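You operate a simulated robot arm through the tools that you are given. There is no shell and no other tool. Be economical: measure what you need, move in short steps, check, and stop when the job is done.

The job below is to be done with a simulated two-armed robot. You get a single attempt, and the scene is never put back.

TASK
Gauge the white onion from the mat on the sizing board and crate it by its grade.
Fine: try the 45 mm hole over the trap, and the 55 mm hole if it rests; shut the trap each time and leave the board at the last hole tried; use the marked crates under the bench; leave the other two on the mat.
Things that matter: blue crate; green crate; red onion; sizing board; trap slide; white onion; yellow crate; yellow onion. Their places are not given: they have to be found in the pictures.

It is judged by the outcome, as a careful person would: the job done as asked, and still so three seconds after it is handed in. It fails if anything else is knocked over, pushed out of place, dropped, spilled or broken.

THE ROBOT
Two 7-joint arms with fingered hands on one trunk that stands fixed in place. Base frame: the origin is at the foot of the trunk, x ahead of it, y to its left, z up; the work surface is at about z = 80. Readings come in cm, degrees, newtons and seconds.
The left shoulder is at [4.6, 12.5, 115.1], the right one opposite. With the tool pointing down near the work surface each hand reaches from about 42 to 84 cm from the base axis, measured 20 degrees to its own side. Payload 4 kg a hand.
The TCP of each hand is the grasp point between the finger pads, 2.9 cm short of the fingertips. In the tool frame z runs along the fingers and y along their closing line. The gripper opens to 10 cm. The gripper's body begins 3.4 cm behind the TCP. The gripper is a hand of 5 fingers: y runs from the thumb to the fingers, the wrist lies at [-1.5, -10.5, -17.7] in the tool frame.
Orientation is that of the tool frame in the base frame, as a unit quaternion [x, y, z, w]. With the fingers straight down and the wrist toward the robot, the tool's x, y and z point along [0, 1, 0], [1, 0, 0] and [0, 0, -1] of the base frame.

THE INTERFACE
- The arms move only by the tool apply_moves. It takes "left_deltas", "right_deltas" or both (then of equal length, played together; a hand with none holds still); each is a list of rows, each a list of 6 numbers: the turn, a rotation vector about the base's x, y, z in degrees, then the shift along the base's x, y, z in mm. In form: [[ax, ay, az, x, y, z], ...]. A call has 1 to 20 rows; each row shifts and turns the commanded pose from where the row before left it. Rows are played at 5 a second. More than 5 cm and 8.6 degrees between two rows, and nothing of the call is played. A pose out of reach is approached as far as the arm can. The call stops where the force on the tool passes 50 N (or 10 N more than at its start, if that is more) or the arm is blocked; 0.2 s more then pass. In this call time passes only in rows, and 0.2 s behind the last. The reply holds the time, the measured pose of the TCP, the force on the tool along the base axes, the opening and the grip force, in the units named above and with some noise, with the torque about the TCP (base axes, N m) and any sound that the robot's microphone picked up.
- Cameras (640 x 400 px; columns grow to the right, rows downward): "scene" is now at [15.07, 2.38, 128.99]; the picture's right is [0.26, -0.97, 0.00], its down [-0.58, -0.16, -0.80] and it looks along [0.77, 0.21, -0.60] (base axes); focal length 240 px, centre (320, 200). "left" rides on the left gripper at [-6.6, -8.6, -12.1] in its tool frame; the picture's right is [-0.76, -0.31, 0.58], its down [0.59, -0.70, 0.40] and it looks along [0.28, 0.64, 0.71] (tool axes); focal length 247 px, centre (320, 200). "right" rides on the right gripper at [6.6, -8.6, -12.1] in its tool frame; the picture's right is [-0.76, 0.31, -0.58], its down [-0.59, -0.70, 0.40] and it looks along [-0.28, 0.64, 0.71] (tool axes); focal length 247 px, centre (320, 200).
- camera(camera): a new picture of that camera. The clock stands still meanwhile.
- lift_body(by): slides the trunk up (or, below 0, down) by that many cm; the arms and the scene camera ride with it, the base frame stays. It gives what a move gives, with no picture.
- move_fingers(index, middle, ring, little, thumb_bend, thumb_turn, hand): sets how far each is bent, from 0 (flat) to 1 (curled in); at 0.3 the hand is open as for a grip, at 0.7 the pads meet at the TCP. One left out holds its place. A second passes; each finger stops where it meets its share of the squeeze, and holds until it gets a number again. It is the only way to open and close the hand. It gives what a move gives, with no picture; readings hold the bend of each and the force on index, middle, ring, little, thumb and palm. thumb_turn goes from beside the hand (0) to across from the fingers (1), as for a grip.
- turn_head(pan, tilt): turns the head with the scene camera to pan (to the left, within 80 degrees either way) and tilt (down, from -29 to 69), counted from straight ahead of the robot. It gives what a move gives.
- probe_pixels(camera, pixels): for up to 12 pixels [column, row] of the newest picture of that camera ("zoom" is the newest enlarged one), the place [x, y, z] in the base frame of the surface seen there, good to about 0.3 cm, but the place of the scene camera against the robot may be out by one fixed shift of up to 1.8 cm in any direction. The clock stands still meanwhile.
- close_up(camera, box): a new picture of the part [left, top, right, bottom] of that camera's present view, enlarged. The clock stands still meanwhile.
- close_job(): hands the job in; it is judged then, once.

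Work in short steps. Measure before you move; look again where a grasp or a placing could have gone wrong, and mend it. You have 80 turns and 48 pictures in all, those below and enlarged ones among them. Open the grippers and draw the arms clear of the work before you hand the job in, unless the task says otherwise; then end with one line.

The tools are called after "Emit:" as a command line: name --argument value ..., lists and objects as JSON in quotes. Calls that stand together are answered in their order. apply_moves: Moves the arms, as the interface text tells. Its arguments: {"type":"object","properties":{"left_deltas":{"type":"array"},"right_deltas":{"type":"array"}},"required":[]} The other tools are called the same way: lift_body (by) slides the trunk up or down; move_fingers (index, middle, ring, little, thumb_bend, thumb_turn, hand) moves the fingers one by one; turn_head (pan, tilt) turns the head that bears the scene camera; camera (camera) takes a picture; probe_pixels (camera, pixels) gives the place of the surface under pixels of a picture; close_up (camera, box) takes an enlarged picture of a part of a camera's view; close_job () hands the job in.

At the start:

```text
clock: 0.0
left_eef_pos: [47.51, 43.57, 112.26]
left_ee_rot: [0.707, 0.707, -0.001, -0.001]
left_ft_force: [0.6, 0.7, 0.9]
left_ft_torque: [-0.04, 0.02, 0.0]
left_finger_gap: 9.98
left_finger_force: 0.1
left_shape: jaw
left_bend: [0.3, 0.3, 0.3, 0.3, 0.3, 0.98]
left_finger forces: [0.0, 0.1, 0.1, 0.0, 0.1, 0.0]
right_eef_pos: [62.4, -2.32, 113.04]
right_ee_rot: [0.707, 0.707, 0.001, 0.0]
right_ft_force: [-0.3, 0.7, 0.2]
right_ft_torque: [0.02, -0.04, 0.01]
right_finger_gap: 10.0
right_finger_force: 0.1
right_shape: jaw
right_bend: [0.3, 0.3, 0.3, 0.3, 0.3, 0.98]
right_finger forces: [0.0, 0.0, 0.0, 0.0, 0.0, 0.0]
trunk travel left (down, up): [-35.0, 39.7]
head pan, tilt: [15.0, 36.8]
```

scene: 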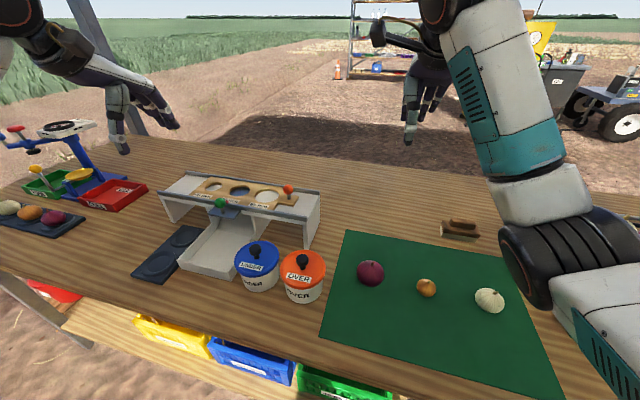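
right: 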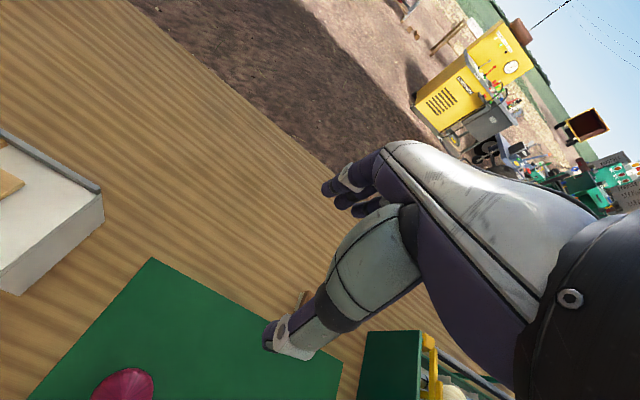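
left: 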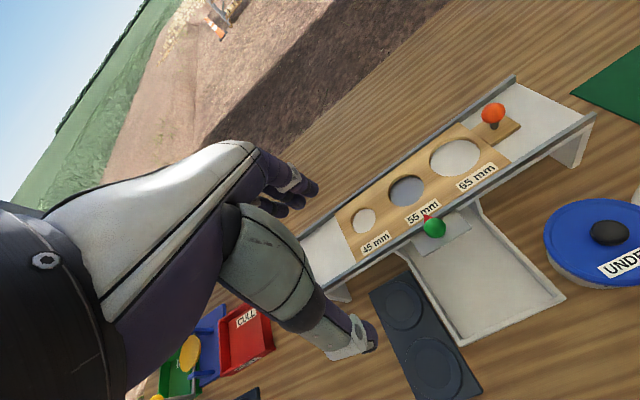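

The scene shows the board near (240,190), the mat with red (370,272), yellow (426,288) and white onion (489,300), and crates under the bench at (175,335), (250,360), (340,385). I enlarge the board and crates.

Emit:
close_up --camera "scene" --box '[130, 160, 340, 310]'

Emit:
close_up --camera "left" --box '[280, 60, 640, 400]'

Emit:
turn_head --pan 5 --tilt 62

Emit:
camera --camera "scene"

```text
2.67 times, centred on (235, 235) of scene
```

zoom: 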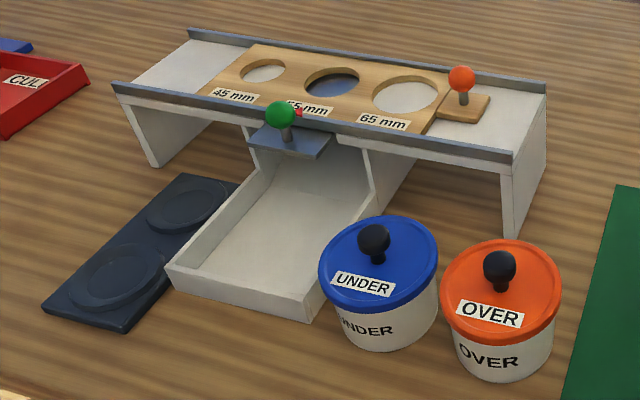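

```text
1.18 times, centred on (460, 230) of left
```

zoom: 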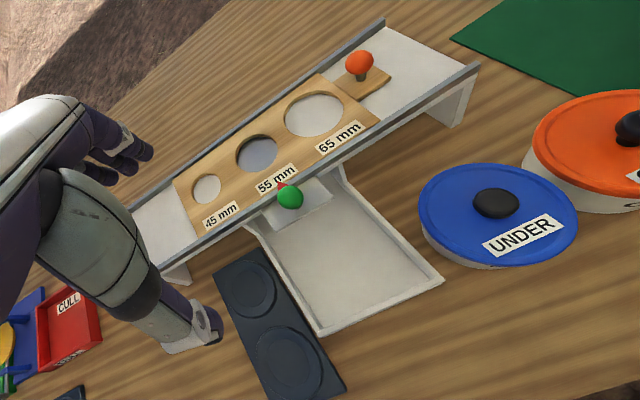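

```text
clock: 0.9
left_eef_pos: [47.49, 43.61, 112.32]
left_ee_rot: [0.707, 0.707, -0.001, -0.001]
left_ft_force: [0.5, 1.1, -0.1]
left_ft_torque: [0.0, 0.02, 0.02]
left_finger_gap: 9.97
left_finger_force: 0.0
left_shape: jaw
left_bend: [0.3, 0.3, 0.3, 0.3, 0.3, 0.98]
left_finger forces: [0.1, 0.1, 0.0, 0.1, 0.1, 0.0]
right_eef_pos: [62.56, -2.24, 113.01]
right_ee_rot: [0.707, 0.708, -0.001, 0.0]
right_ft_force: [0.7, 0.4, 0.1]
right_ft_torque: [0.02, 0.01, -0.04]
right_finger_gap: 9.96
right_finger_force: 0.1
right_shape: jaw
right_bend: [0.3, 0.3, 0.3, 0.3, 0.3, 0.98]
right_finger forces: [0.0, 0.0, 0.1, 0.0, 0.0, 0.1]
trunk travel left (down, up): [-35.0, 39.7]
head pan, tilt: [5.0, 62.0]
```

```text
42 pictures are left
```

scene: 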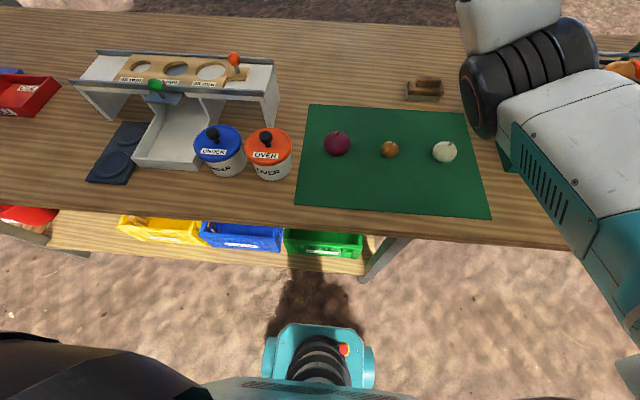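

Now 55 mm is over the trap (bluish plate seen through the hole). I enlarge the crates under the bench to read their marks, and the board front.

Emit:
close_up --camera "scene" --box '[0, 190, 400, 290]'

Emit:
close_up --camera "scene" --box '[60, 30, 300, 190]'

Emit:
probe_pixels --camera "scene" --pixels '[[337, 142], [390, 149], [444, 151], [234, 59], [157, 85], [175, 70], [131, 69], [210, 72], [308, 110], [490, 216], [270, 95], [100, 58]]'

```text
1.60 times, centred on (200, 240) of scene
```

zoom: 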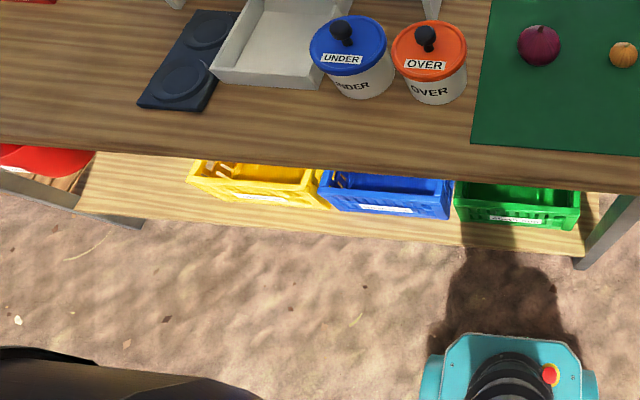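

```text
2.50 times, centred on (180, 110) of scene
```

zoom: 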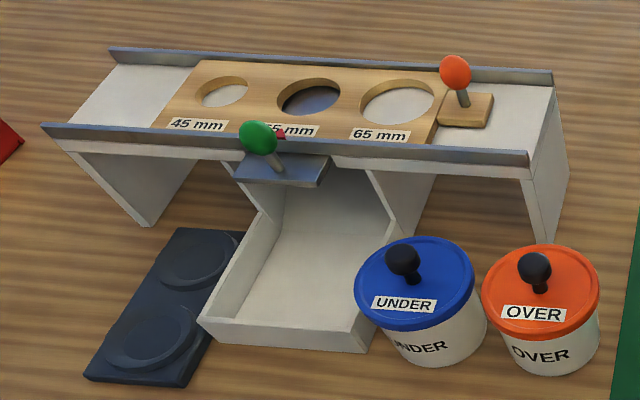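

```text
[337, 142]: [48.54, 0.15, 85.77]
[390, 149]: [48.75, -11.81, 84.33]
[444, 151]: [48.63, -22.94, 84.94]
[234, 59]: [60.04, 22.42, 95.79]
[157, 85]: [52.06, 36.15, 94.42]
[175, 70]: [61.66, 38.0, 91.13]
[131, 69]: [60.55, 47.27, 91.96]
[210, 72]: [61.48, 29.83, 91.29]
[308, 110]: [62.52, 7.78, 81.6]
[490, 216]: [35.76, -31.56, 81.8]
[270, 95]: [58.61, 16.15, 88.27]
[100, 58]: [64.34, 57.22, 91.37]
```

The crate labels are too small; I enlarge each and measure the board with the left hand camera too.

Emit:
close_up --camera "scene" --box '[110, 205, 380, 265]'

Emit:
probe_pixels --camera "zoom" --pixels '[[120, 120], [300, 190], [560, 170], [100, 60]]'

Emit:
camera --camera "left"

Emit:
probe_pixels --camera "left" --pixels '[[493, 113], [495, 127], [433, 228], [407, 190], [364, 222], [455, 158], [595, 115], [514, 77], [610, 232], [505, 330], [480, 385], [345, 205]]'

```text
2.37 times, centred on (245, 235) of scene
```

zoom: 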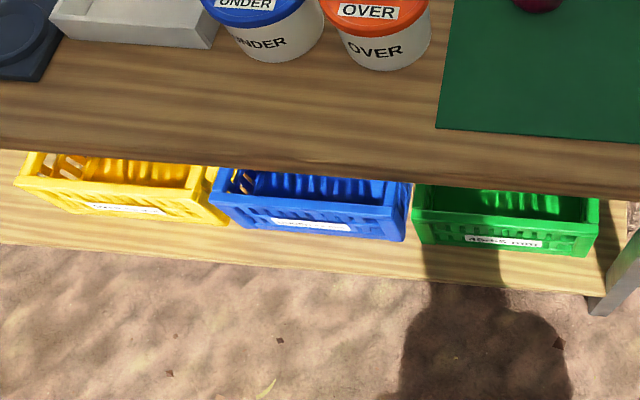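

```text
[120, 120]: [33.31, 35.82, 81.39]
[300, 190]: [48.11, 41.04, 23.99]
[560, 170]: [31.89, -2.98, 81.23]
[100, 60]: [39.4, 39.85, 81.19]
```

```text
38 pictures are left
```

left: 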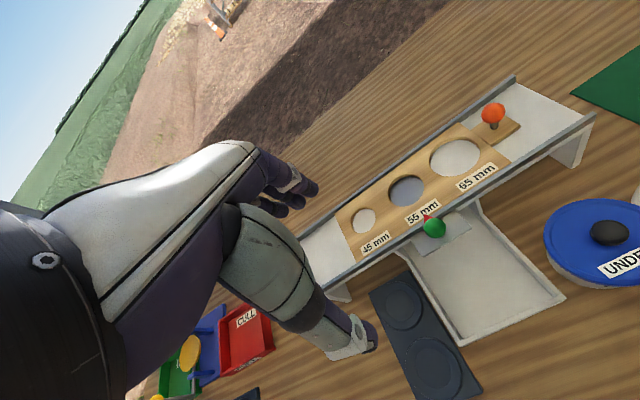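

```text
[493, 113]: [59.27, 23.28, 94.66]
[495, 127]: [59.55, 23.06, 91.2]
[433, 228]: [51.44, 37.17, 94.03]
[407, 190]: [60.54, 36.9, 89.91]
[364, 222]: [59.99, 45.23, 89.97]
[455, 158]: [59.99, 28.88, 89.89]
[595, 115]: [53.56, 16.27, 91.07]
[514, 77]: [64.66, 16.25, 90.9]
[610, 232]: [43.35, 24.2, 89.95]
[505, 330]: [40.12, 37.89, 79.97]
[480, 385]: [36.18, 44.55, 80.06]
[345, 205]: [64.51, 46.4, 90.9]
```

The left camera puts the table at z=80.0, so the scene camera reads about (+0.7,-0.9,+1.3) off. I read the crate labels at more zoom and probe the crates.

Emit:
close_up --camera "scene" --box '[115, 210, 215, 270]'

Emit:
close_up --camera "scene" --box '[200, 215, 300, 275]'

Emit:
close_up --camera "scene" --box '[275, 215, 375, 275]'

Emit:
probe_pixels --camera "scene" --pixels '[[120, 226], [205, 243], [201, 237], [279, 250], [286, 252], [361, 257], [325, 250], [325, 238], [240, 230], [165, 224], [330, 264], [240, 257]]'

```text
6.40 times, centred on (165, 240) of scene
```

zoom: 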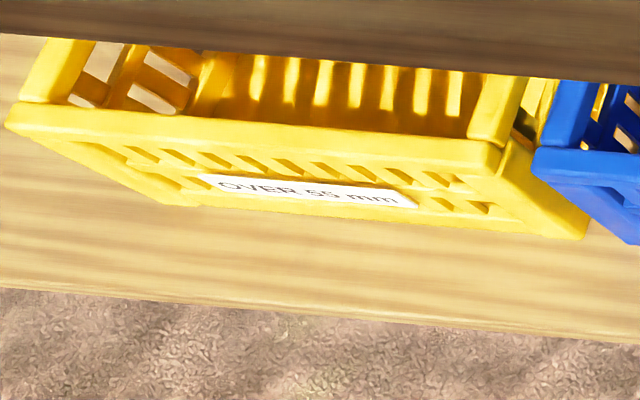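

```text
6.40 times, centred on (250, 245) of scene
```

zoom: 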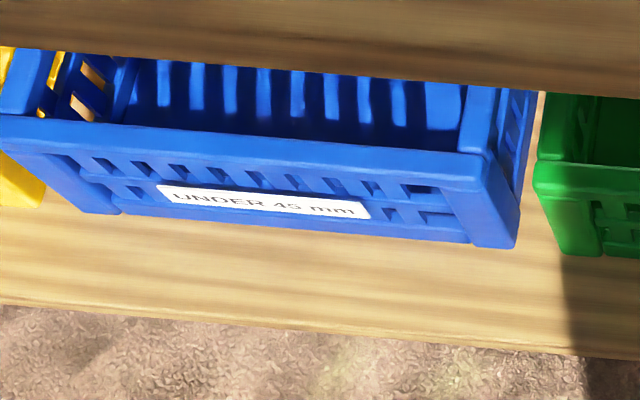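

```text
6.40 times, centred on (325, 245) of scene
```

zoom: 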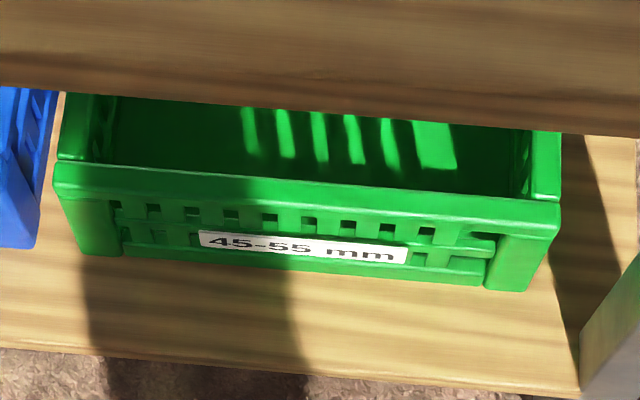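

```text
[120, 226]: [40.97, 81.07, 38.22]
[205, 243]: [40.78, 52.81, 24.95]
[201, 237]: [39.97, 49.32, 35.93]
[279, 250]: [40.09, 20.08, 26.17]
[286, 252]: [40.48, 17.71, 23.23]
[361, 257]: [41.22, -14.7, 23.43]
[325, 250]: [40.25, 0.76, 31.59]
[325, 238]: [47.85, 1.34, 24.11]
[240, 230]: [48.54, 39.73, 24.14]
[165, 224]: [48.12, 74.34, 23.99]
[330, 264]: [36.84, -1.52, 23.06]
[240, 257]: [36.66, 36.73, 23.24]
```

Marks: yellow "OVER 55", blue "UNDER 45", green "45-55". I'll use the left hand for everything, so the right arm must go aside; first look at the right side for obstacles.

Emit:
turn_head --pan -40 --tilt 45

Emit:
camera --camera "scene"

```text
clock: 2.0
left_eef_pos: [47.46, 43.64, 112.3]
left_ee_rot: [0.707, 0.707, 0.0, 0.0]
left_ft_force: [0.2, -0.2, -0.5]
left_ft_torque: [-0.01, 0.02, -0.01]
left_finger_gap: 9.97
left_finger_force: 0.1
left_shape: jaw
left_bend: [0.3, 0.3, 0.3, 0.3, 0.3, 0.98]
left_finger forces: [0.0, 0.0, 0.0, 0.0, 0.1, 0.0]
right_eef_pos: [62.39, -2.3, 112.96]
right_ee_rot: [0.707, 0.707, -0.001, 0.0]
right_ft_force: [-0.1, 0.4, 0.7]
right_ft_torque: [0.01, -0.03, -0.01]
right_finger_gap: 9.98
right_finger_force: 0.0
right_shape: jaw
right_bend: [0.3, 0.3, 0.3, 0.3, 0.3, 0.98]
right_finger forces: [0.0, 0.0, 0.0, 0.0, 0.1, 0.0]
trunk travel left (down, up): [-35.0, 39.7]
head pan, tilt: [-40.0, 45.0]
```

```text
34 pictures are left
```

scene: 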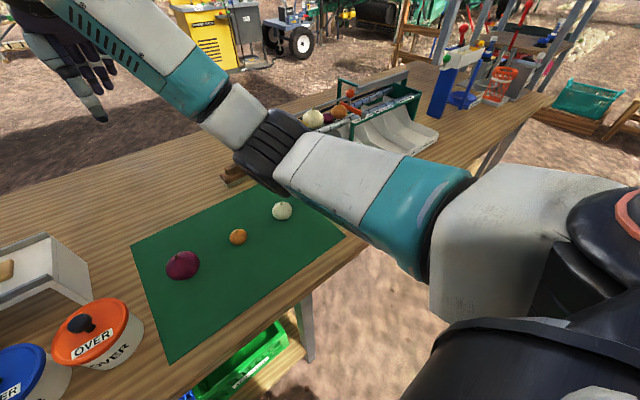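

The sorter on the right sits low behind the arm; I draw the right hand back and up to about (44,-34,122), over open bench.

Emit:
apply_moves --right_deltas '[[0, 0, 0, -10, -15, 20], [0, 0, 0, -15, -30, 20], [0, 0, 0, -15, -30, 20], [0, 0, 0, -20, -30, 20], [0, 0, 0, -20, -30, 10], [0, 0, 0, -20, -30, 0], [0, 0, 0, -20, -30, 0], [0, 0, 0, -20, -30, 0], [0, 0, 0, -20, -30, 0], [0, 0, 0, -20, -30, 0], [0, 0, 0, -5, -30, 0]]'

Emit:
camera --camera "scene"

```text
clock: 4.4
left_eef_pos: [47.39, 43.65, 112.38]
left_ee_rot: [0.707, 0.708, 0.001, 0.0]
left_ft_force: [-0.5, 0.5, -0.6]
left_ft_torque: [-0.01, 0.01, 0.02]
left_finger_gap: 9.96
left_finger_force: 0.1
left_shape: jaw
left_bend: [0.3, 0.3, 0.3, 0.3, 0.3, 0.98]
left_finger forces: [0.0, 0.0, 0.0, 0.0, 0.0, 0.0]
right_eef_pos: [43.71, -34.01, 122.0]
right_ee_rot: [0.707, 0.707, 0.001, 0.0]
right_ft_force: [0.3, -0.3, 1.0]
right_ft_torque: [0.03, -0.05, 0.0]
right_finger_gap: 9.98
right_finger_force: 0.1
right_shape: jaw
right_bend: [0.3, 0.3, 0.3, 0.3, 0.3, 0.98]
right_finger forces: [0.0, 0.0, 0.1, 0.0, 0.0, 0.0]
trunk travel left (down, up): [-35.0, 39.7]
head pan, tilt: [-40.0, 45.0]
```

```text
33 pictures are left
```

scene: 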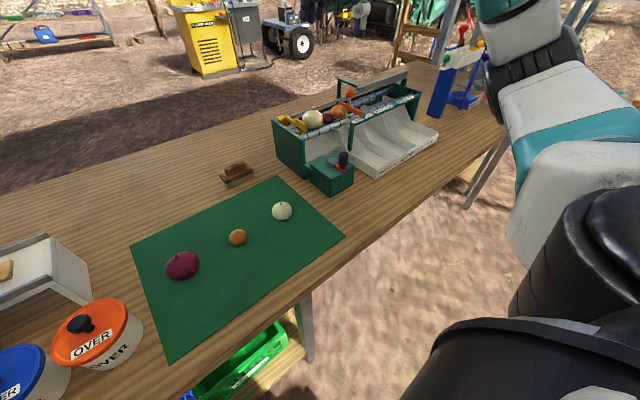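

The way is clear. The orange knob's centre is about (59.8,22.9,93.9) by the left camera; I narrow the left hand and move above it.

Emit:
move_fingers --hand "left" --index 0.42 --middle 0.42 --ring 0.42 --little 0.42 --thumb_bend 0.42

Emit:
apply_moves --left_deltas '[[0, 0, 0, 20, -34.6, -10], [0, 0, 0, 21, -34.6, -20], [0, 0, 0, 21, -34.6, -20], [0, 0, 0, 21, -34.6, -20], [0, 0, 0, 21, -34.6, -20], [0, 0, 0, 20, -34.5, -20]]'

Emit:
camera --camera "left"

```text
clock: 5.4
left_eef_pos: [47.44, 43.62, 112.38]
left_ee_rot: [0.706, 0.708, -0.001, -0.001]
left_ft_force: [-0.9, 0.3, 0.0]
left_ft_torque: [0.01, 0.0, 0.0]
left_finger_gap: 7.02
left_finger_force: 0.1
left_shape: fingers
left_bend: [0.42, 0.42, 0.42, 0.42, 0.42, 0.98]
left_finger forces: [0.0, 0.0, 0.0, 0.0, 0.0, 0.0]
right_eef_pos: [43.9, -33.94, 121.97]
right_ee_rot: [0.707, 0.707, 0.0, 0.0]
right_ft_force: [0.4, -0.2, 1.0]
right_ft_torque: [-0.01, -0.01, -0.03]
right_finger_gap: 9.99
right_finger_force: 0.1
right_shape: jaw
right_bend: [0.3, 0.3, 0.3, 0.3, 0.3, 0.98]
right_finger forces: [0.0, 0.0, 0.0, 0.1, 0.0, 0.0]
trunk travel left (down, up): [-35.0, 39.7]
head pan, tilt: [-40.0, 45.0]
```

```text
clock: 6.8
left_eef_pos: [59.99, 22.51, 101.47]
left_ee_rot: [0.707, 0.707, -0.001, -0.001]
left_ft_force: [-0.6, 0.0, -0.6]
left_ft_torque: [0.01, 0.01, 0.01]
left_finger_gap: 6.99
left_finger_force: 0.0
left_shape: fingers
left_bend: [0.42, 0.42, 0.42, 0.42, 0.42, 0.98]
left_finger forces: [0.0, 0.1, 0.1, 0.0, 0.1, 0.1]
right_eef_pos: [43.9, -33.86, 121.91]
right_ee_rot: [0.707, 0.707, -0.002, 0.0]
right_ft_force: [0.0, -0.3, 0.4]
right_ft_torque: [0.01, 0.04, 0.02]
right_finger_gap: 9.96
right_finger_force: 0.0
right_shape: jaw
right_bend: [0.3, 0.3, 0.3, 0.3, 0.3, 0.98]
right_finger forces: [0.0, 0.0, 0.0, 0.0, 0.0, 0.1]
trunk travel left (down, up): [-35.0, 39.7]
head pan, tilt: [-40.0, 45.0]
```

```text
32 pictures are left
```

left: 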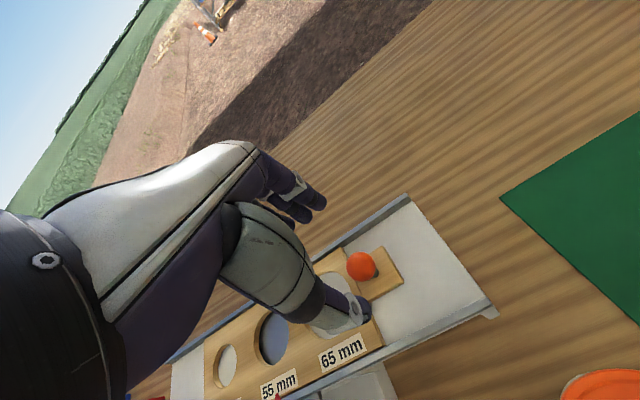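

The knob (362,265) lies between thumb and fingers. I probe it and then descend to TCP z ≈ 94.6.

Emit:
probe_pixels --camera "left" --pixels '[[362, 265], [371, 277], [405, 282], [384, 300], [435, 250], [408, 196]]'

Emit:
apply_moves --left_deltas '[[0, 0, 0, 0, 3, -20], [0, 0, 0, 0, 0, -20], [0, 0, 0, 0, 0, -15], [0, 0, 0, 0, 0, -13]]'

Emit:
move_fingers --hand "left" --index 0.65 --middle 0.65 --ring 0.65 --little 0.65 --thumb_bend 0.65

Emit:
camera --camera "left"

```text
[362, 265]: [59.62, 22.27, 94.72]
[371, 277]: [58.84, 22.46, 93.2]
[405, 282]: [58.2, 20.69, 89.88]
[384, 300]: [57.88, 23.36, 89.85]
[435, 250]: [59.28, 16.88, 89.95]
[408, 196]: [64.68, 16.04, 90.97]
```

```text
clock: 7.8
left_eef_pos: [59.95, 23.12, 94.61]
left_ee_rot: [0.707, 0.708, 0.0, 0.0]
left_ft_force: [0.0, 0.1, 0.1]
left_ft_torque: [-0.01, -0.02, -0.02]
left_finger_gap: 7.0
left_finger_force: 0.0
left_shape: fingers
left_bend: [0.42, 0.42, 0.42, 0.42, 0.42, 0.98]
left_finger forces: [0.0, 0.0, 0.0, 0.1, 0.0, 0.0]
right_eef_pos: [43.83, -33.89, 121.97]
right_ee_rot: [0.708, 0.707, -0.001, 0.0]
right_ft_force: [-0.9, -0.1, 0.0]
right_ft_torque: [0.03, 0.03, -0.01]
right_finger_gap: 9.97
right_finger_force: 0.1
right_shape: jaw
right_bend: [0.3, 0.3, 0.3, 0.3, 0.3, 0.98]
right_finger forces: [0.1, 0.0, 0.1, 0.0, 0.0, 0.0]
trunk travel left (down, up): [-35.0, 39.7]
head pan, tilt: [-40.0, 45.0]
```

```text
clock: 8.8
left_eef_pos: [59.88, 23.15, 94.67]
left_ee_rot: [0.708, 0.707, 0.0, 0.0]
left_ft_force: [2.8, 0.3, -0.8]
left_ft_torque: [0.0, -0.01, 0.0]
left_finger_gap: 1.75
left_finger_force: 1.9
left_shape: fingers
left_bend: [0.62, 0.65, 0.65, 0.65, 0.65, 0.98]
left_finger forces: [3.6, 0.0, 0.0, 0.0, 0.0, 0.0]
right_eef_pos: [43.94, -33.96, 121.88]
right_ee_rot: [0.707, 0.707, 0.0, 0.0]
right_ft_force: [0.1, 0.1, 0.1]
right_ft_torque: [0.02, -0.02, 0.01]
right_finger_gap: 10.0
right_finger_force: 0.1
right_shape: jaw
right_bend: [0.3, 0.3, 0.3, 0.3, 0.3, 0.98]
right_finger forces: [0.0, 0.0, 0.0, 0.1, 0.1, 0.1]
trunk travel left (down, up): [-35.0, 39.7]
head pan, tilt: [-40.0, 45.0]
```

```text
31 pictures are left
```

left: 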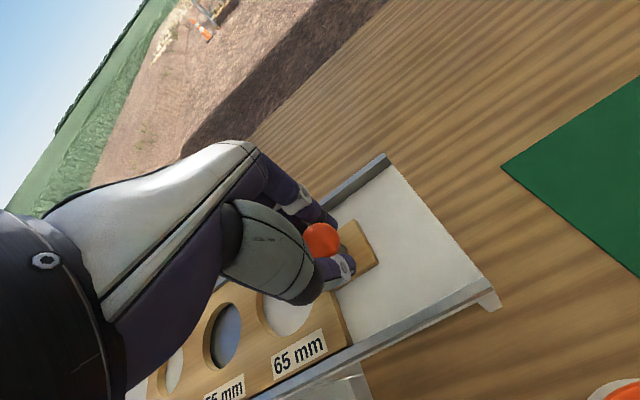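

Only the index touches the knob; it lies about 1 cm further -y. I open, shift and close again firmly.

Emit:
move_fingers --hand "left" --index 0.45 --middle 0.45 --ring 0.45 --little 0.45 --thumb_bend 0.45

Emit:
apply_moves --left_deltas '[[0, 0, 0, 0, -11, -3]]'

Emit:
move_fingers --hand "left" --index 0.7 --middle 0.7 --ring 0.65 --little 0.65 --thumb_bend 0.7

Emit:
camera --camera "left"

```text
clock: 9.8
left_eef_pos: [60.03, 23.08, 94.63]
left_ee_rot: [0.707, 0.707, 0.0, 0.0]
left_ft_force: [0.1, 0.2, 0.4]
left_ft_torque: [-0.04, -0.01, -0.04]
left_finger_gap: 6.19
left_finger_force: 0.1
left_shape: fingers
left_bend: [0.45, 0.45, 0.45, 0.45, 0.45, 0.98]
left_finger forces: [0.0, 0.0, 0.0, 0.0, 0.0, 0.0]
right_eef_pos: [43.92, -33.86, 121.95]
right_ee_rot: [0.707, 0.707, 0.0, -0.001]
right_ft_force: [0.0, 0.1, 0.3]
right_ft_torque: [0.0, -0.01, 0.04]
right_finger_gap: 10.0
right_finger_force: 0.0
right_shape: jaw
right_bend: [0.3, 0.3, 0.3, 0.3, 0.3, 0.98]
right_finger forces: [0.0, 0.0, 0.1, 0.1, 0.0, 0.0]
trunk travel left (down, up): [-35.0, 39.7]
head pan, tilt: [-40.0, 45.0]
```

```text
clock: 10.2
left_eef_pos: [59.83, 22.02, 94.33]
left_ee_rot: [0.707, 0.707, -0.001, -0.001]
left_ft_force: [-0.1, 0.3, -0.1]
left_ft_torque: [0.04, 0.02, 0.03]
left_finger_gap: 6.2
left_finger_force: 0.1
left_shape: fingers
left_bend: [0.45, 0.45, 0.45, 0.45, 0.45, 0.98]
left_finger forces: [0.0, 0.1, 0.1, 0.0, 0.0, 0.2]
right_eef_pos: [43.78, -33.9, 121.99]
right_ee_rot: [0.707, 0.707, 0.0, 0.0]
right_ft_force: [0.0, 0.0, 0.3]
right_ft_torque: [0.01, 0.0, 0.0]
right_finger_gap: 9.97
right_finger_force: 0.1
right_shape: jaw
right_bend: [0.3, 0.3, 0.3, 0.3, 0.3, 0.98]
right_finger forces: [0.0, 0.0, 0.1, 0.0, 0.0, 0.0]
trunk travel left (down, up): [-35.0, 39.7]
head pan, tilt: [-40.0, 45.0]
```

```text
clock: 11.2
left_eef_pos: [59.93, 21.98, 94.25]
left_ee_rot: [0.708, 0.707, -0.001, 0.0]
left_ft_force: [5.3, -0.1, 0.0]
left_ft_torque: [0.04, -0.04, -0.04]
left_finger_gap: 0.4
left_finger_force: 3.1
left_shape: fingers
left_bend: [0.68, 0.67, 0.65, 0.65, 0.7, 0.98]
left_finger forces: [2.4, 3.0, 0.1, 0.1, 0.0, 0.1]
right_eef_pos: [43.96, -33.86, 121.92]
right_ee_rot: [0.707, 0.707, -0.001, 0.0]
right_ft_force: [0.4, -0.1, -0.1]
right_ft_torque: [-0.01, 0.0, 0.01]
right_finger_gap: 9.97
right_finger_force: 0.1
right_shape: jaw
right_bend: [0.3, 0.3, 0.3, 0.3, 0.3, 0.98]
right_finger forces: [0.0, 0.0, 0.0, 0.0, 0.0, 0.0]
trunk travel left (down, up): [-35.0, 39.7]
head pan, tilt: [-40.0, 45.0]
```

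```text
30 pictures are left
```

left: 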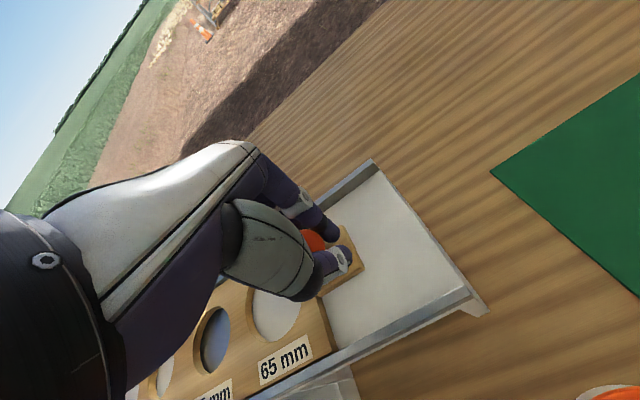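

The knob sits between the fingers, with ring and little closed on its +y side; I try a 2 cm pull toward -y and watch the force.

Emit:
apply_moves --left_deltas '[[0, 0, 0, 0, -7, 0], [0, 0, 0, 0, -7, 0], [0, 0, 0, 0, -7, 0]]'

Emit:
camera --camera "left"

```text
clock: 12.0
left_eef_pos: [59.75, 19.87, 94.32]
left_ee_rot: [0.707, 0.707, 0.0, -0.001]
left_ft_force: [1.7, 0.5, -0.7]
left_ft_torque: [-0.01, -0.04, 0.0]
left_finger_gap: 0.2
left_finger_force: 0.6
left_shape: fingers
left_bend: [0.7, 0.7, 0.64, 0.65, 0.7, 0.98]
left_finger forces: [0.0, 0.0, 1.2, 0.1, 0.0, 0.1]
right_eef_pos: [43.85, -33.91, 121.94]
right_ee_rot: [0.707, 0.707, -0.001, 0.0]
right_ft_force: [0.3, 0.6, -0.2]
right_ft_torque: [0.0, 0.02, -0.02]
right_finger_gap: 9.99
right_finger_force: 0.1
right_shape: jaw
right_bend: [0.3, 0.3, 0.3, 0.3, 0.3, 0.98]
right_finger forces: [0.0, 0.0, 0.1, 0.0, 0.1, 0.0]
trunk travel left (down, up): [-35.0, 39.7]
head pan, tilt: [-40.0, 45.0]
```

```text
29 pictures are left
```

left: 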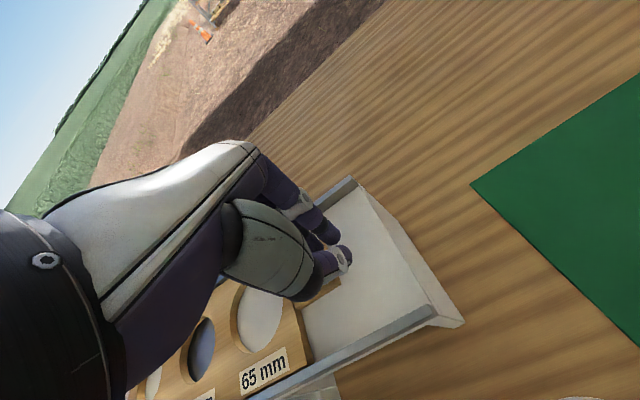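

The fingers slipped past the knob (ring touches now). I'll instead push it: open, rise, go to its +y side, close the hand, descend and push toward -y.

Emit:
move_fingers --hand "left" --index 0.5 --middle 0.5 --ring 0.5 --little 0.5 --thumb_bend 0.5

Emit:
apply_moves --left_deltas '[[0, 0, 0, 0, 0, 20], [0, 0, 0, 0, 0, 20], [0, 0, 0, 0, 35, 10], [0, 0, 0, 0, 35, 0]]'

Emit:
move_fingers --hand "left" --index 0.7 --middle 0.7 --ring 0.7 --little 0.7 --thumb_bend 0.7

Emit:
camera --camera "left"

```text
clock: 13.0
left_eef_pos: [59.91, 19.85, 94.34]
left_ee_rot: [0.708, 0.706, -0.001, -0.002]
left_ft_force: [-0.1, 0.5, -0.4]
left_ft_torque: [-0.03, 0.03, 0.0]
left_finger_gap: 4.98
left_finger_force: 0.1
left_shape: fingers
left_bend: [0.5, 0.5, 0.5, 0.5, 0.5, 0.98]
left_finger forces: [0.0, 0.0, 0.0, 0.0, 0.0, 0.0]
right_eef_pos: [43.86, -33.79, 122.02]
right_ee_rot: [0.707, 0.707, 0.0, 0.0]
right_ft_force: [-1.1, 1.0, 0.1]
right_ft_torque: [-0.03, -0.01, 0.0]
right_finger_gap: 9.99
right_finger_force: 0.0
right_shape: jaw
right_bend: [0.3, 0.3, 0.3, 0.3, 0.3, 0.98]
right_finger forces: [0.0, 0.1, 0.1, 0.0, 0.0, 0.0]
trunk travel left (down, up): [-35.0, 39.7]
head pan, tilt: [-40.0, 45.0]
```

```text
clock: 14.0
left_eef_pos: [59.76, 26.83, 99.43]
left_ee_rot: [0.708, 0.706, 0.0, 0.0]
left_ft_force: [-0.6, 0.0, -0.2]
left_ft_torque: [-0.04, -0.01, -0.01]
left_finger_gap: 4.97
left_finger_force: 0.0
left_shape: fingers
left_bend: [0.5, 0.5, 0.5, 0.5, 0.5, 0.98]
left_finger forces: [0.0, 0.0, 0.0, 0.1, 0.0, 0.1]
right_eef_pos: [43.95, -33.87, 121.89]
right_ee_rot: [0.707, 0.707, -0.001, 0.0]
right_ft_force: [-1.5, 0.4, 1.0]
right_ft_torque: [-0.02, 0.01, -0.03]
right_finger_gap: 10.0
right_finger_force: 0.0
right_shape: jaw
right_bend: [0.3, 0.3, 0.3, 0.3, 0.3, 0.98]
right_finger forces: [0.0, 0.0, 0.1, 0.1, 0.0, 0.0]
trunk travel left (down, up): [-35.0, 39.7]
head pan, tilt: [-40.0, 45.0]
```

```text
clock: 15.0
left_eef_pos: [59.85, 26.73, 99.41]
left_ee_rot: [0.707, 0.707, -0.001, -0.001]
left_ft_force: [0.2, -0.1, -0.2]
left_ft_torque: [-0.04, 0.0, -0.01]
left_finger_gap: 0.17
left_finger_force: 0.1
left_shape: fingers
left_bend: [0.7, 0.7, 0.7, 0.7, 0.7, 0.98]
left_finger forces: [0.0, 0.1, 0.1, 0.1, 0.0, 0.0]
right_eef_pos: [43.91, -33.98, 121.93]
right_ee_rot: [0.707, 0.707, 0.001, 0.0]
right_ft_force: [0.1, 0.3, -0.5]
right_ft_torque: [0.0, 0.01, 0.0]
right_finger_gap: 9.97
right_finger_force: 0.1
right_shape: jaw
right_bend: [0.3, 0.3, 0.3, 0.3, 0.3, 0.98]
right_finger forces: [0.0, 0.1, 0.1, 0.0, 0.0, 0.0]
trunk travel left (down, up): [-35.0, 39.7]
head pan, tilt: [-40.0, 45.0]
```

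```text
28 pictures are left
```

left: 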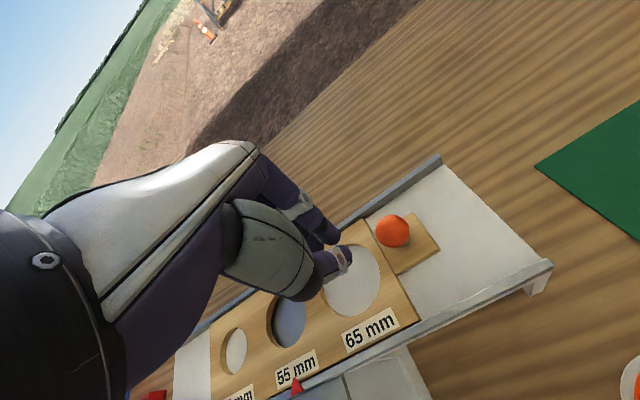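

The knob is at (392,231), hand on its +y side. I probe knob and board marks, and then lower to z 94.4.

Emit:
probe_pixels --camera "left" --pixels '[[392, 231], [290, 320], [352, 280], [235, 352], [296, 387], [415, 322], [440, 250]]'

Emit:
apply_moves --left_deltas '[[0, 0, 0, 2, 0, -20], [0, 0, 0, 0, 0, -20], [0, 0, 0, 0, 0, -10]]'

Emit:
apply_moves --left_deltas '[[0, 0, 0, 0, -10, 0], [0, 0, 0, 0, -10, 0], [0, 0, 0, 0, -10, 0], [0, 0, 0, 0, -10, 0]]'

Emit:
camera --camera "left"

```text
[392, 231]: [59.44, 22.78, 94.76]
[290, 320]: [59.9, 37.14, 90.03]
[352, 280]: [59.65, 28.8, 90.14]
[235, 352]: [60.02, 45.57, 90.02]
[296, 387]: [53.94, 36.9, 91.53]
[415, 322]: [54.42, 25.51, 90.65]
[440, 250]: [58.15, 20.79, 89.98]
```

```text
clock: 15.8
left_eef_pos: [60.18, 26.81, 94.3]
left_ee_rot: [0.707, 0.708, -0.001, 0.0]
left_ft_force: [-0.4, 0.0, -1.4]
left_ft_torque: [0.01, -0.04, 0.02]
left_finger_gap: 0.16
left_finger_force: 0.1
left_shape: fingers
left_bend: [0.7, 0.7, 0.7, 0.7, 0.7, 0.98]
left_finger forces: [0.1, 0.0, 0.0, 0.1, 0.0, 0.0]
right_eef_pos: [43.86, -33.79, 121.91]
right_ee_rot: [0.707, 0.707, 0.001, 0.0]
right_ft_force: [0.4, 0.9, -0.4]
right_ft_torque: [0.0, 0.0, 0.01]
right_finger_gap: 9.98
right_finger_force: 0.0
right_shape: jaw
right_bend: [0.3, 0.3, 0.3, 0.3, 0.3, 0.98]
right_finger forces: [0.0, 0.1, 0.1, 0.0, 0.0, 0.1]
trunk travel left (down, up): [-35.0, 39.7]
head pan, tilt: [-40.0, 45.0]
```

```text
clock: 16.8
left_eef_pos: [59.97, 22.89, 94.27]
left_ee_rot: [0.708, 0.706, 0.0, 0.001]
left_ft_force: [-0.1, 0.3, 0.4]
left_ft_torque: [-0.01, 0.01, -0.03]
left_finger_gap: 0.16
left_finger_force: 0.1
left_shape: fingers
left_bend: [0.7, 0.7, 0.7, 0.7, 0.7, 0.98]
left_finger forces: [0.0, 0.0, 0.0, 0.0, 0.0, 0.1]
right_eef_pos: [43.84, -33.93, 121.9]
right_ee_rot: [0.707, 0.707, 0.0, 0.0]
right_ft_force: [-0.2, 0.2, 0.6]
right_ft_torque: [-0.01, 0.02, 0.02]
right_finger_gap: 10.0
right_finger_force: 0.1
right_shape: jaw
right_bend: [0.3, 0.3, 0.3, 0.3, 0.3, 0.98]
right_finger forces: [0.0, 0.0, 0.1, 0.1, 0.0, 0.0]
trunk travel left (down, up): [-35.0, 39.7]
head pan, tilt: [-40.0, 45.0]
```

```text
27 pictures are left
```

left: 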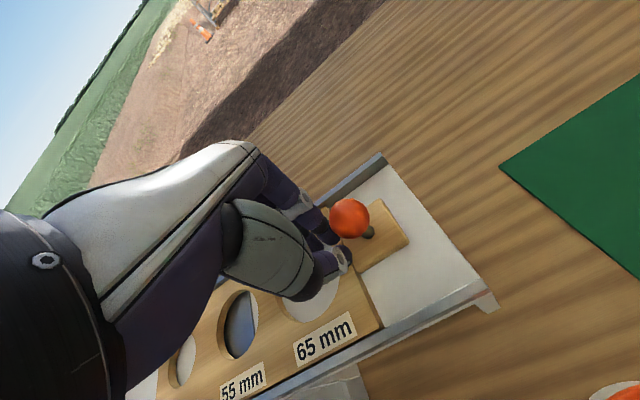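

The hand now appears to push the knob (349,218). I probe to get the offset between hand and board.

Emit:
probe_pixels --camera "left" --pixels '[[349, 218], [370, 231], [183, 360], [240, 326], [408, 243], [381, 330]]'

```text
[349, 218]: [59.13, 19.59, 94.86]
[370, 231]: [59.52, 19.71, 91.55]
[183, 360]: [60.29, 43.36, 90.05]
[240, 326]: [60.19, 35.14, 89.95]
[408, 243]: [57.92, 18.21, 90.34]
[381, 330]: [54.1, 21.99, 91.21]
```

The board follows the hand (knob y 22.6→19.6). I push another 5 cm.

Emit:
apply_moves --left_deltas '[[0, 0, 0, 0, -10, 0], [0, 0, 0, 0, -10, 0], [0, 0, 0, 0, -10, 0], [0, 0, 0, 0, -10, 0], [0, 0, 0, 0, -10, 0]]'

Emit:
turn_head --pan 15 --tilt 50

Emit:
close_up --camera "scene" --box '[120, 60, 360, 210]'

```text
clock: 18.0
left_eef_pos: [60.04, 17.97, 94.38]
left_ee_rot: [0.708, 0.707, -0.001, -0.001]
left_ft_force: [0.3, 0.2, 0.1]
left_ft_torque: [-0.03, -0.01, 0.01]
left_finger_gap: 0.17
left_finger_force: 0.1
left_shape: fingers
left_bend: [0.7, 0.7, 0.7, 0.7, 0.7, 0.98]
left_finger forces: [0.1, 0.0, 0.0, 0.0, 0.0, 0.1]
right_eef_pos: [43.91, -33.92, 122.02]
right_ee_rot: [0.707, 0.707, 0.001, 0.001]
right_ft_force: [0.4, 0.3, -0.9]
right_ft_torque: [0.03, 0.01, 0.02]
right_finger_gap: 9.96
right_finger_force: 0.1
right_shape: jaw
right_bend: [0.3, 0.3, 0.3, 0.3, 0.3, 0.98]
right_finger forces: [0.0, 0.1, 0.0, 0.0, 0.0, 0.0]
trunk travel left (down, up): [-35.0, 39.7]
head pan, tilt: [-40.0, 45.0]
```

```text
clock: 19.2
left_eef_pos: [60.06, 17.94, 94.31]
left_ee_rot: [0.707, 0.708, -0.001, 0.0]
left_ft_force: [0.0, -0.4, -0.1]
left_ft_torque: [0.01, 0.0, 0.02]
left_finger_gap: 0.17
left_finger_force: 0.0
left_shape: fingers
left_bend: [0.7, 0.7, 0.7, 0.7, 0.7, 0.98]
left_finger forces: [0.0, 0.1, 0.0, 0.0, 0.0, 0.0]
right_eef_pos: [43.82, -33.98, 121.82]
right_ee_rot: [0.707, 0.707, -0.001, 0.0]
right_ft_force: [-0.1, -0.8, 0.1]
right_ft_torque: [0.03, 0.0, 0.0]
right_finger_gap: 9.95
right_finger_force: 0.0
right_shape: jaw
right_bend: [0.3, 0.3, 0.3, 0.3, 0.3, 0.98]
right_finger forces: [0.1, 0.0, 0.0, 0.1, 0.0, 0.0]
trunk travel left (down, up): [-35.0, 39.7]
head pan, tilt: [15.0, 50.0]
```

```text
2.67 times, centred on (240, 135) of scene
```

zoom: 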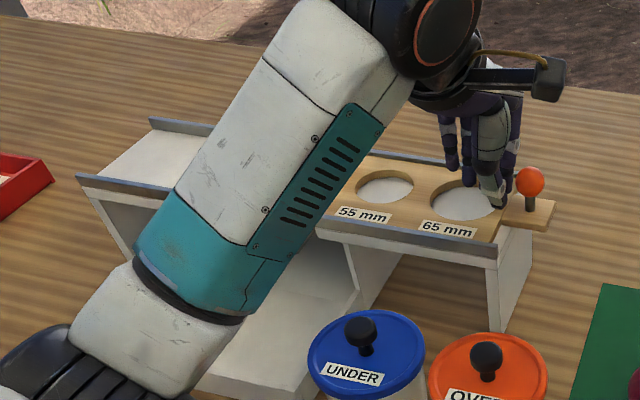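

The board has slid; the 55 hole is at (385,188) and 65 at (463,203) of the zoom. I probe their edges to get the position.

Emit:
probe_pixels --camera "zoom" --pixels '[[386, 187], [358, 190], [412, 186], [455, 204], [500, 243], [556, 202], [530, 182], [497, 252]]'

```text
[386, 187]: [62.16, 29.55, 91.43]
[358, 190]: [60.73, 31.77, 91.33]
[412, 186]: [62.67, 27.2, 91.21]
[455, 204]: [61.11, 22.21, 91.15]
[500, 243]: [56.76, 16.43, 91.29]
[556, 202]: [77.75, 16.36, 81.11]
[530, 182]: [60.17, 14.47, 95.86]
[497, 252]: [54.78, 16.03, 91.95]
```

The board is within a few mm of target. I raise the hand back and look at the 45 hole and red pointer from above.

Emit:
apply_moves --left_deltas '[[0, 0, 0, 0, 10, 10], [0, 0, 0, -10, 20, 40], [0, 0, 0, -20, 30, 40], [0, 0, 0, -30, 40, 20], [0, 0, 0, -20, 40, 0], [0, 0, 0, -20, 40, 0]]'

Emit:
camera --camera "left"

```text
refused: row 3 steps farther than a row can; nothing moved
```

```text
25 pictures are left
```

left: 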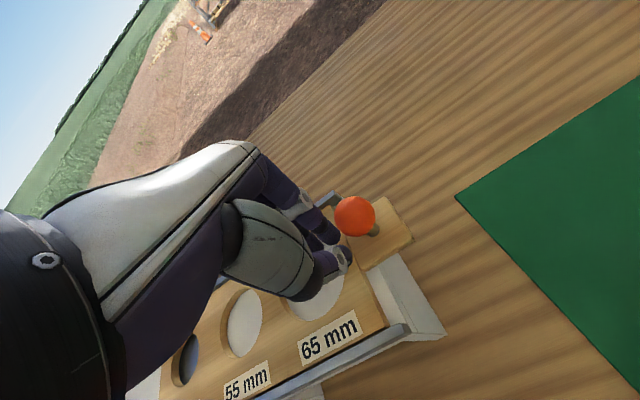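

One row was too long; the 45 hole (187,362) now shows the bluish trap. I repeat the retreat with shorter rows.

Emit:
apply_moves --left_deltas '[[0, 0, 0, 0, 10, 10], [0, 0, 0, -10, 20, 40], [0, 0, 0, -20, 25, 35], [0, 0, 0, -25, 35, 20], [0, 0, 0, -20, 35, 15], [0, 0, 0, -20, 35, 15]]'

Emit:
close_up --camera "left" --box '[280, 100, 600, 300]'

```text
clock: 20.6
left_eef_pos: [50.51, 33.98, 107.79]
left_ee_rot: [0.708, 0.706, -0.001, 0.0]
left_ft_force: [-0.6, 1.3, 0.3]
left_ft_torque: [-0.01, 0.02, 0.01]
left_finger_gap: 0.16
left_finger_force: 0.0
left_shape: fingers
left_bend: [0.7, 0.7, 0.7, 0.7, 0.7, 0.98]
left_finger forces: [0.1, 0.1, 0.0, 0.0, 0.1, 0.0]
right_eef_pos: [43.75, -33.93, 122.04]
right_ee_rot: [0.707, 0.707, 0.0, 0.0]
right_ft_force: [0.5, 0.2, 0.4]
right_ft_torque: [-0.04, 0.01, 0.0]
right_finger_gap: 9.96
right_finger_force: 0.0
right_shape: jaw
right_bend: [0.3, 0.3, 0.3, 0.3, 0.3, 0.98]
right_finger forces: [0.0, 0.1, 0.0, 0.1, 0.0, 0.1]
trunk travel left (down, up): [-35.0, 39.7]
head pan, tilt: [15.0, 50.0]
```

```text
2.00 times, centred on (440, 200) of left
```

zoom: 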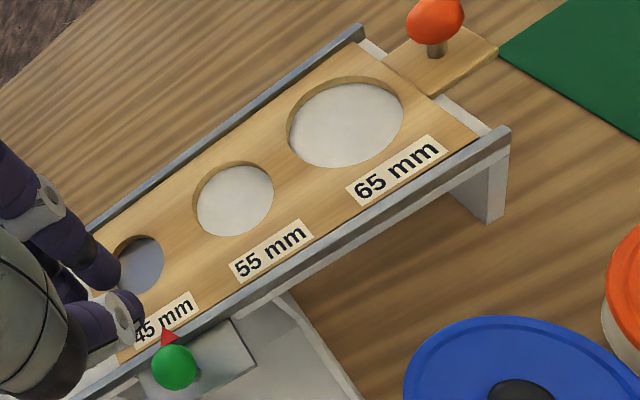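

The red pointer (168,337) points at the middle of the "45 mm" label. I probe the holes to confirm.

Emit:
probe_pixels --camera "zoom" --pixels '[[140, 265], [193, 205], [274, 195], [234, 202], [345, 120], [168, 337], [174, 362], [187, 384]]'

```text
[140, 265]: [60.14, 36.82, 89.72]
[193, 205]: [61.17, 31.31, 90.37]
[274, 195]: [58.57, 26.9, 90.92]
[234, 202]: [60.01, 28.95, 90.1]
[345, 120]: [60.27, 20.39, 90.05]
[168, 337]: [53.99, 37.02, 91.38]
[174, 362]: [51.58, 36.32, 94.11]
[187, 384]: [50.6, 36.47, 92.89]
```

The 45 hole centre (60.1,36.9) is over the trap. Now I open the left hand, move the right hand further aside, and bring the left above the white onion near (48,-22).

Emit:
move_fingers --hand "left" --index 0.35 --middle 0.35 --ring 0.35 --little 0.35 --thumb_bend 0.35

Emit:
apply_moves --left_deltas '[[0, 0, 0, -2, -35, 0], [0, 0, 0, -2, -45, 0], [0, 0, 0, -2, -45, 0], [0, 0, 0, -2, -45, 0], [0, 0, 0, -2, -45, 0], [0, 0, 0, -2, -45, 0], [0, 0, 0, -2, -45, 0], [0, 0, 0, -2, -45, 0], [0, 0, 0, -2, -45, 0], [0, 0, 0, -2, -45, 0], [0, 0, 0, -2, -45, 0], [0, 0, 0, -2, -45, 0], [0, 0, 0, -2, -20, 0]]' --right_deltas '[[0, 0, 0, 0, -20, 5], [0, 0, 0, 0, -20, 5], [0, 0, 0, 0, -20, 5], [0, 0, 0, 0, -20, 5], [0, 0, 0, 0, -20, 5], [0, 0, 0, 0, -20, 5], [0, 0, 0, 0, -20, 0], [0, 0, 0, 0, -10, 0], [0, 0, 0, 0, 0, 0], [0, 0, 0, 0, 0, 0], [0, 0, 0, 0, 0, 0], [0, 0, 0, 0, 0, 0], [0, 0, 0, 0, 0, 0]]'

Emit:
camera --camera "left"

```text
clock: 21.6
left_eef_pos: [50.65, 33.98, 107.79]
left_ee_rot: [0.707, 0.707, 0.0, -0.001]
left_ft_force: [0.2, 0.0, -0.2]
left_ft_torque: [0.0, -0.01, 0.0]
left_finger_gap: 8.64
left_finger_force: 0.1
left_shape: fingers
left_bend: [0.35, 0.35, 0.35, 0.35, 0.35, 0.98]
left_finger forces: [0.1, 0.1, 0.0, 0.1, 0.0, 0.1]
right_eef_pos: [43.92, -33.86, 121.89]
right_ee_rot: [0.707, 0.707, 0.0, 0.0]
right_ft_force: [-0.3, -0.3, -0.2]
right_ft_torque: [0.0, 0.01, 0.0]
right_finger_gap: 9.98
right_finger_force: 0.1
right_shape: jaw
right_bend: [0.3, 0.3, 0.3, 0.3, 0.3, 0.98]
right_finger forces: [0.0, 0.1, 0.0, 0.0, 0.0, 0.0]
trunk travel left (down, up): [-35.0, 39.7]
head pan, tilt: [15.0, 50.0]
```

```text
clock: 24.4
left_eef_pos: [47.91, -21.3, 107.82]
left_ee_rot: [0.707, 0.707, 0.0, 0.001]
left_ft_force: [1.3, -0.2, -0.2]
left_ft_torque: [0.01, 0.0, -0.01]
left_finger_gap: 8.64
left_finger_force: 0.0
left_shape: fingers
left_bend: [0.35, 0.35, 0.35, 0.35, 0.35, 0.98]
left_finger forces: [0.0, 0.0, 0.1, 0.0, 0.0, 0.0]
right_eef_pos: [43.76, -48.74, 124.99]
right_ee_rot: [0.707, 0.707, 0.0, 0.0]
right_ft_force: [0.5, -0.6, 0.4]
right_ft_torque: [0.01, -0.01, -0.02]
right_finger_gap: 10.02
right_finger_force: 0.1
right_shape: jaw
right_bend: [0.3, 0.3, 0.3, 0.3, 0.3, 0.98]
right_finger forces: [0.0, 0.0, 0.0, 0.1, 0.0, 0.0]
trunk travel left (down, up): [-35.0, 39.7]
head pan, tilt: [15.0, 50.0]
```

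```text
23 pictures are left
```

left: 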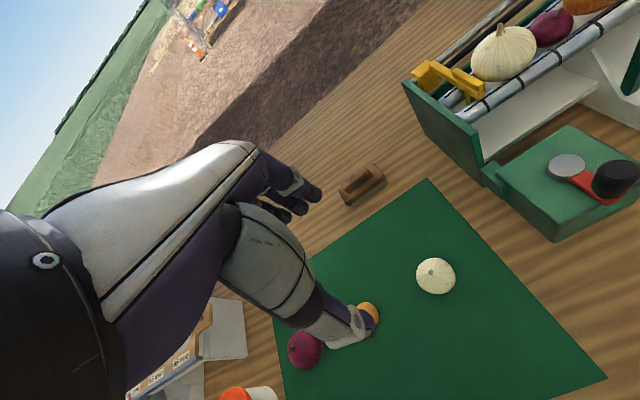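

The white onion is at (435,275). I probe its centre and edges.

Emit:
probe_pixels --camera "left" --pixels '[[435, 275], [432, 265], [418, 278], [453, 272], [436, 259], [437, 291], [368, 312], [460, 290]]'

```text
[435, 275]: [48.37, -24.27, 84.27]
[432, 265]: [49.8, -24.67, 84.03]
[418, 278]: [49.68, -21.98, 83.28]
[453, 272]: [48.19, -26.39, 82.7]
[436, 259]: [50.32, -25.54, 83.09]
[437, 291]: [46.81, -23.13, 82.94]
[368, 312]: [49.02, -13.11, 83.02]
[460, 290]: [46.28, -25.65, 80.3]
```

Onion centre ≈ (48.7,-24.4,82.4), about 4.5–5 cm wide. I move over it and descend to TCP z 83.2.

Emit:
apply_moves --left_deltas '[[0, 0, 0, 8, -31, 0], [0, 0, 0, 0, 0, -45], [0, 0, 0, 0, 0, -45], [0, 0, 0, 0, 0, -45], [0, 0, 0, 0, 0, -45], [0, 0, 0, 0, 0, -40], [0, 0, 0, 0, 0, -15], [0, 0, 0, 0, 0, -10]]'

Emit:
camera --camera "left"

```text
clock: 26.2
left_eef_pos: [48.75, -24.21, 83.31]
left_ee_rot: [0.707, 0.708, 0.0, 0.0]
left_ft_force: [-0.2, 0.4, 0.4]
left_ft_torque: [-0.01, 0.03, 0.03]
left_finger_gap: 8.7
left_finger_force: 0.0
left_shape: fingers
left_bend: [0.35, 0.35, 0.35, 0.35, 0.35, 0.98]
left_finger forces: [0.2, 0.2, 0.0, 0.1, 0.7, 0.0]
right_eef_pos: [43.79, -48.77, 125.12]
right_ee_rot: [0.708, 0.707, 0.0, -0.001]
right_ft_force: [0.5, 0.1, -1.2]
right_ft_torque: [0.01, -0.01, 0.0]
right_finger_gap: 10.01
right_finger_force: 0.0
right_shape: jaw
right_bend: [0.3, 0.3, 0.3, 0.3, 0.3, 0.98]
right_finger forces: [0.0, 0.1, 0.0, 0.0, 0.1, 0.0]
trunk travel left (down, up): [-35.0, 39.7]
head pan, tilt: [15.0, 50.0]
```

```text
22 pictures are left
```

left: 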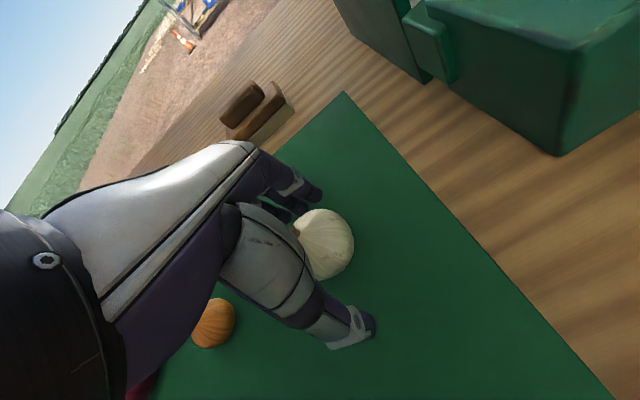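

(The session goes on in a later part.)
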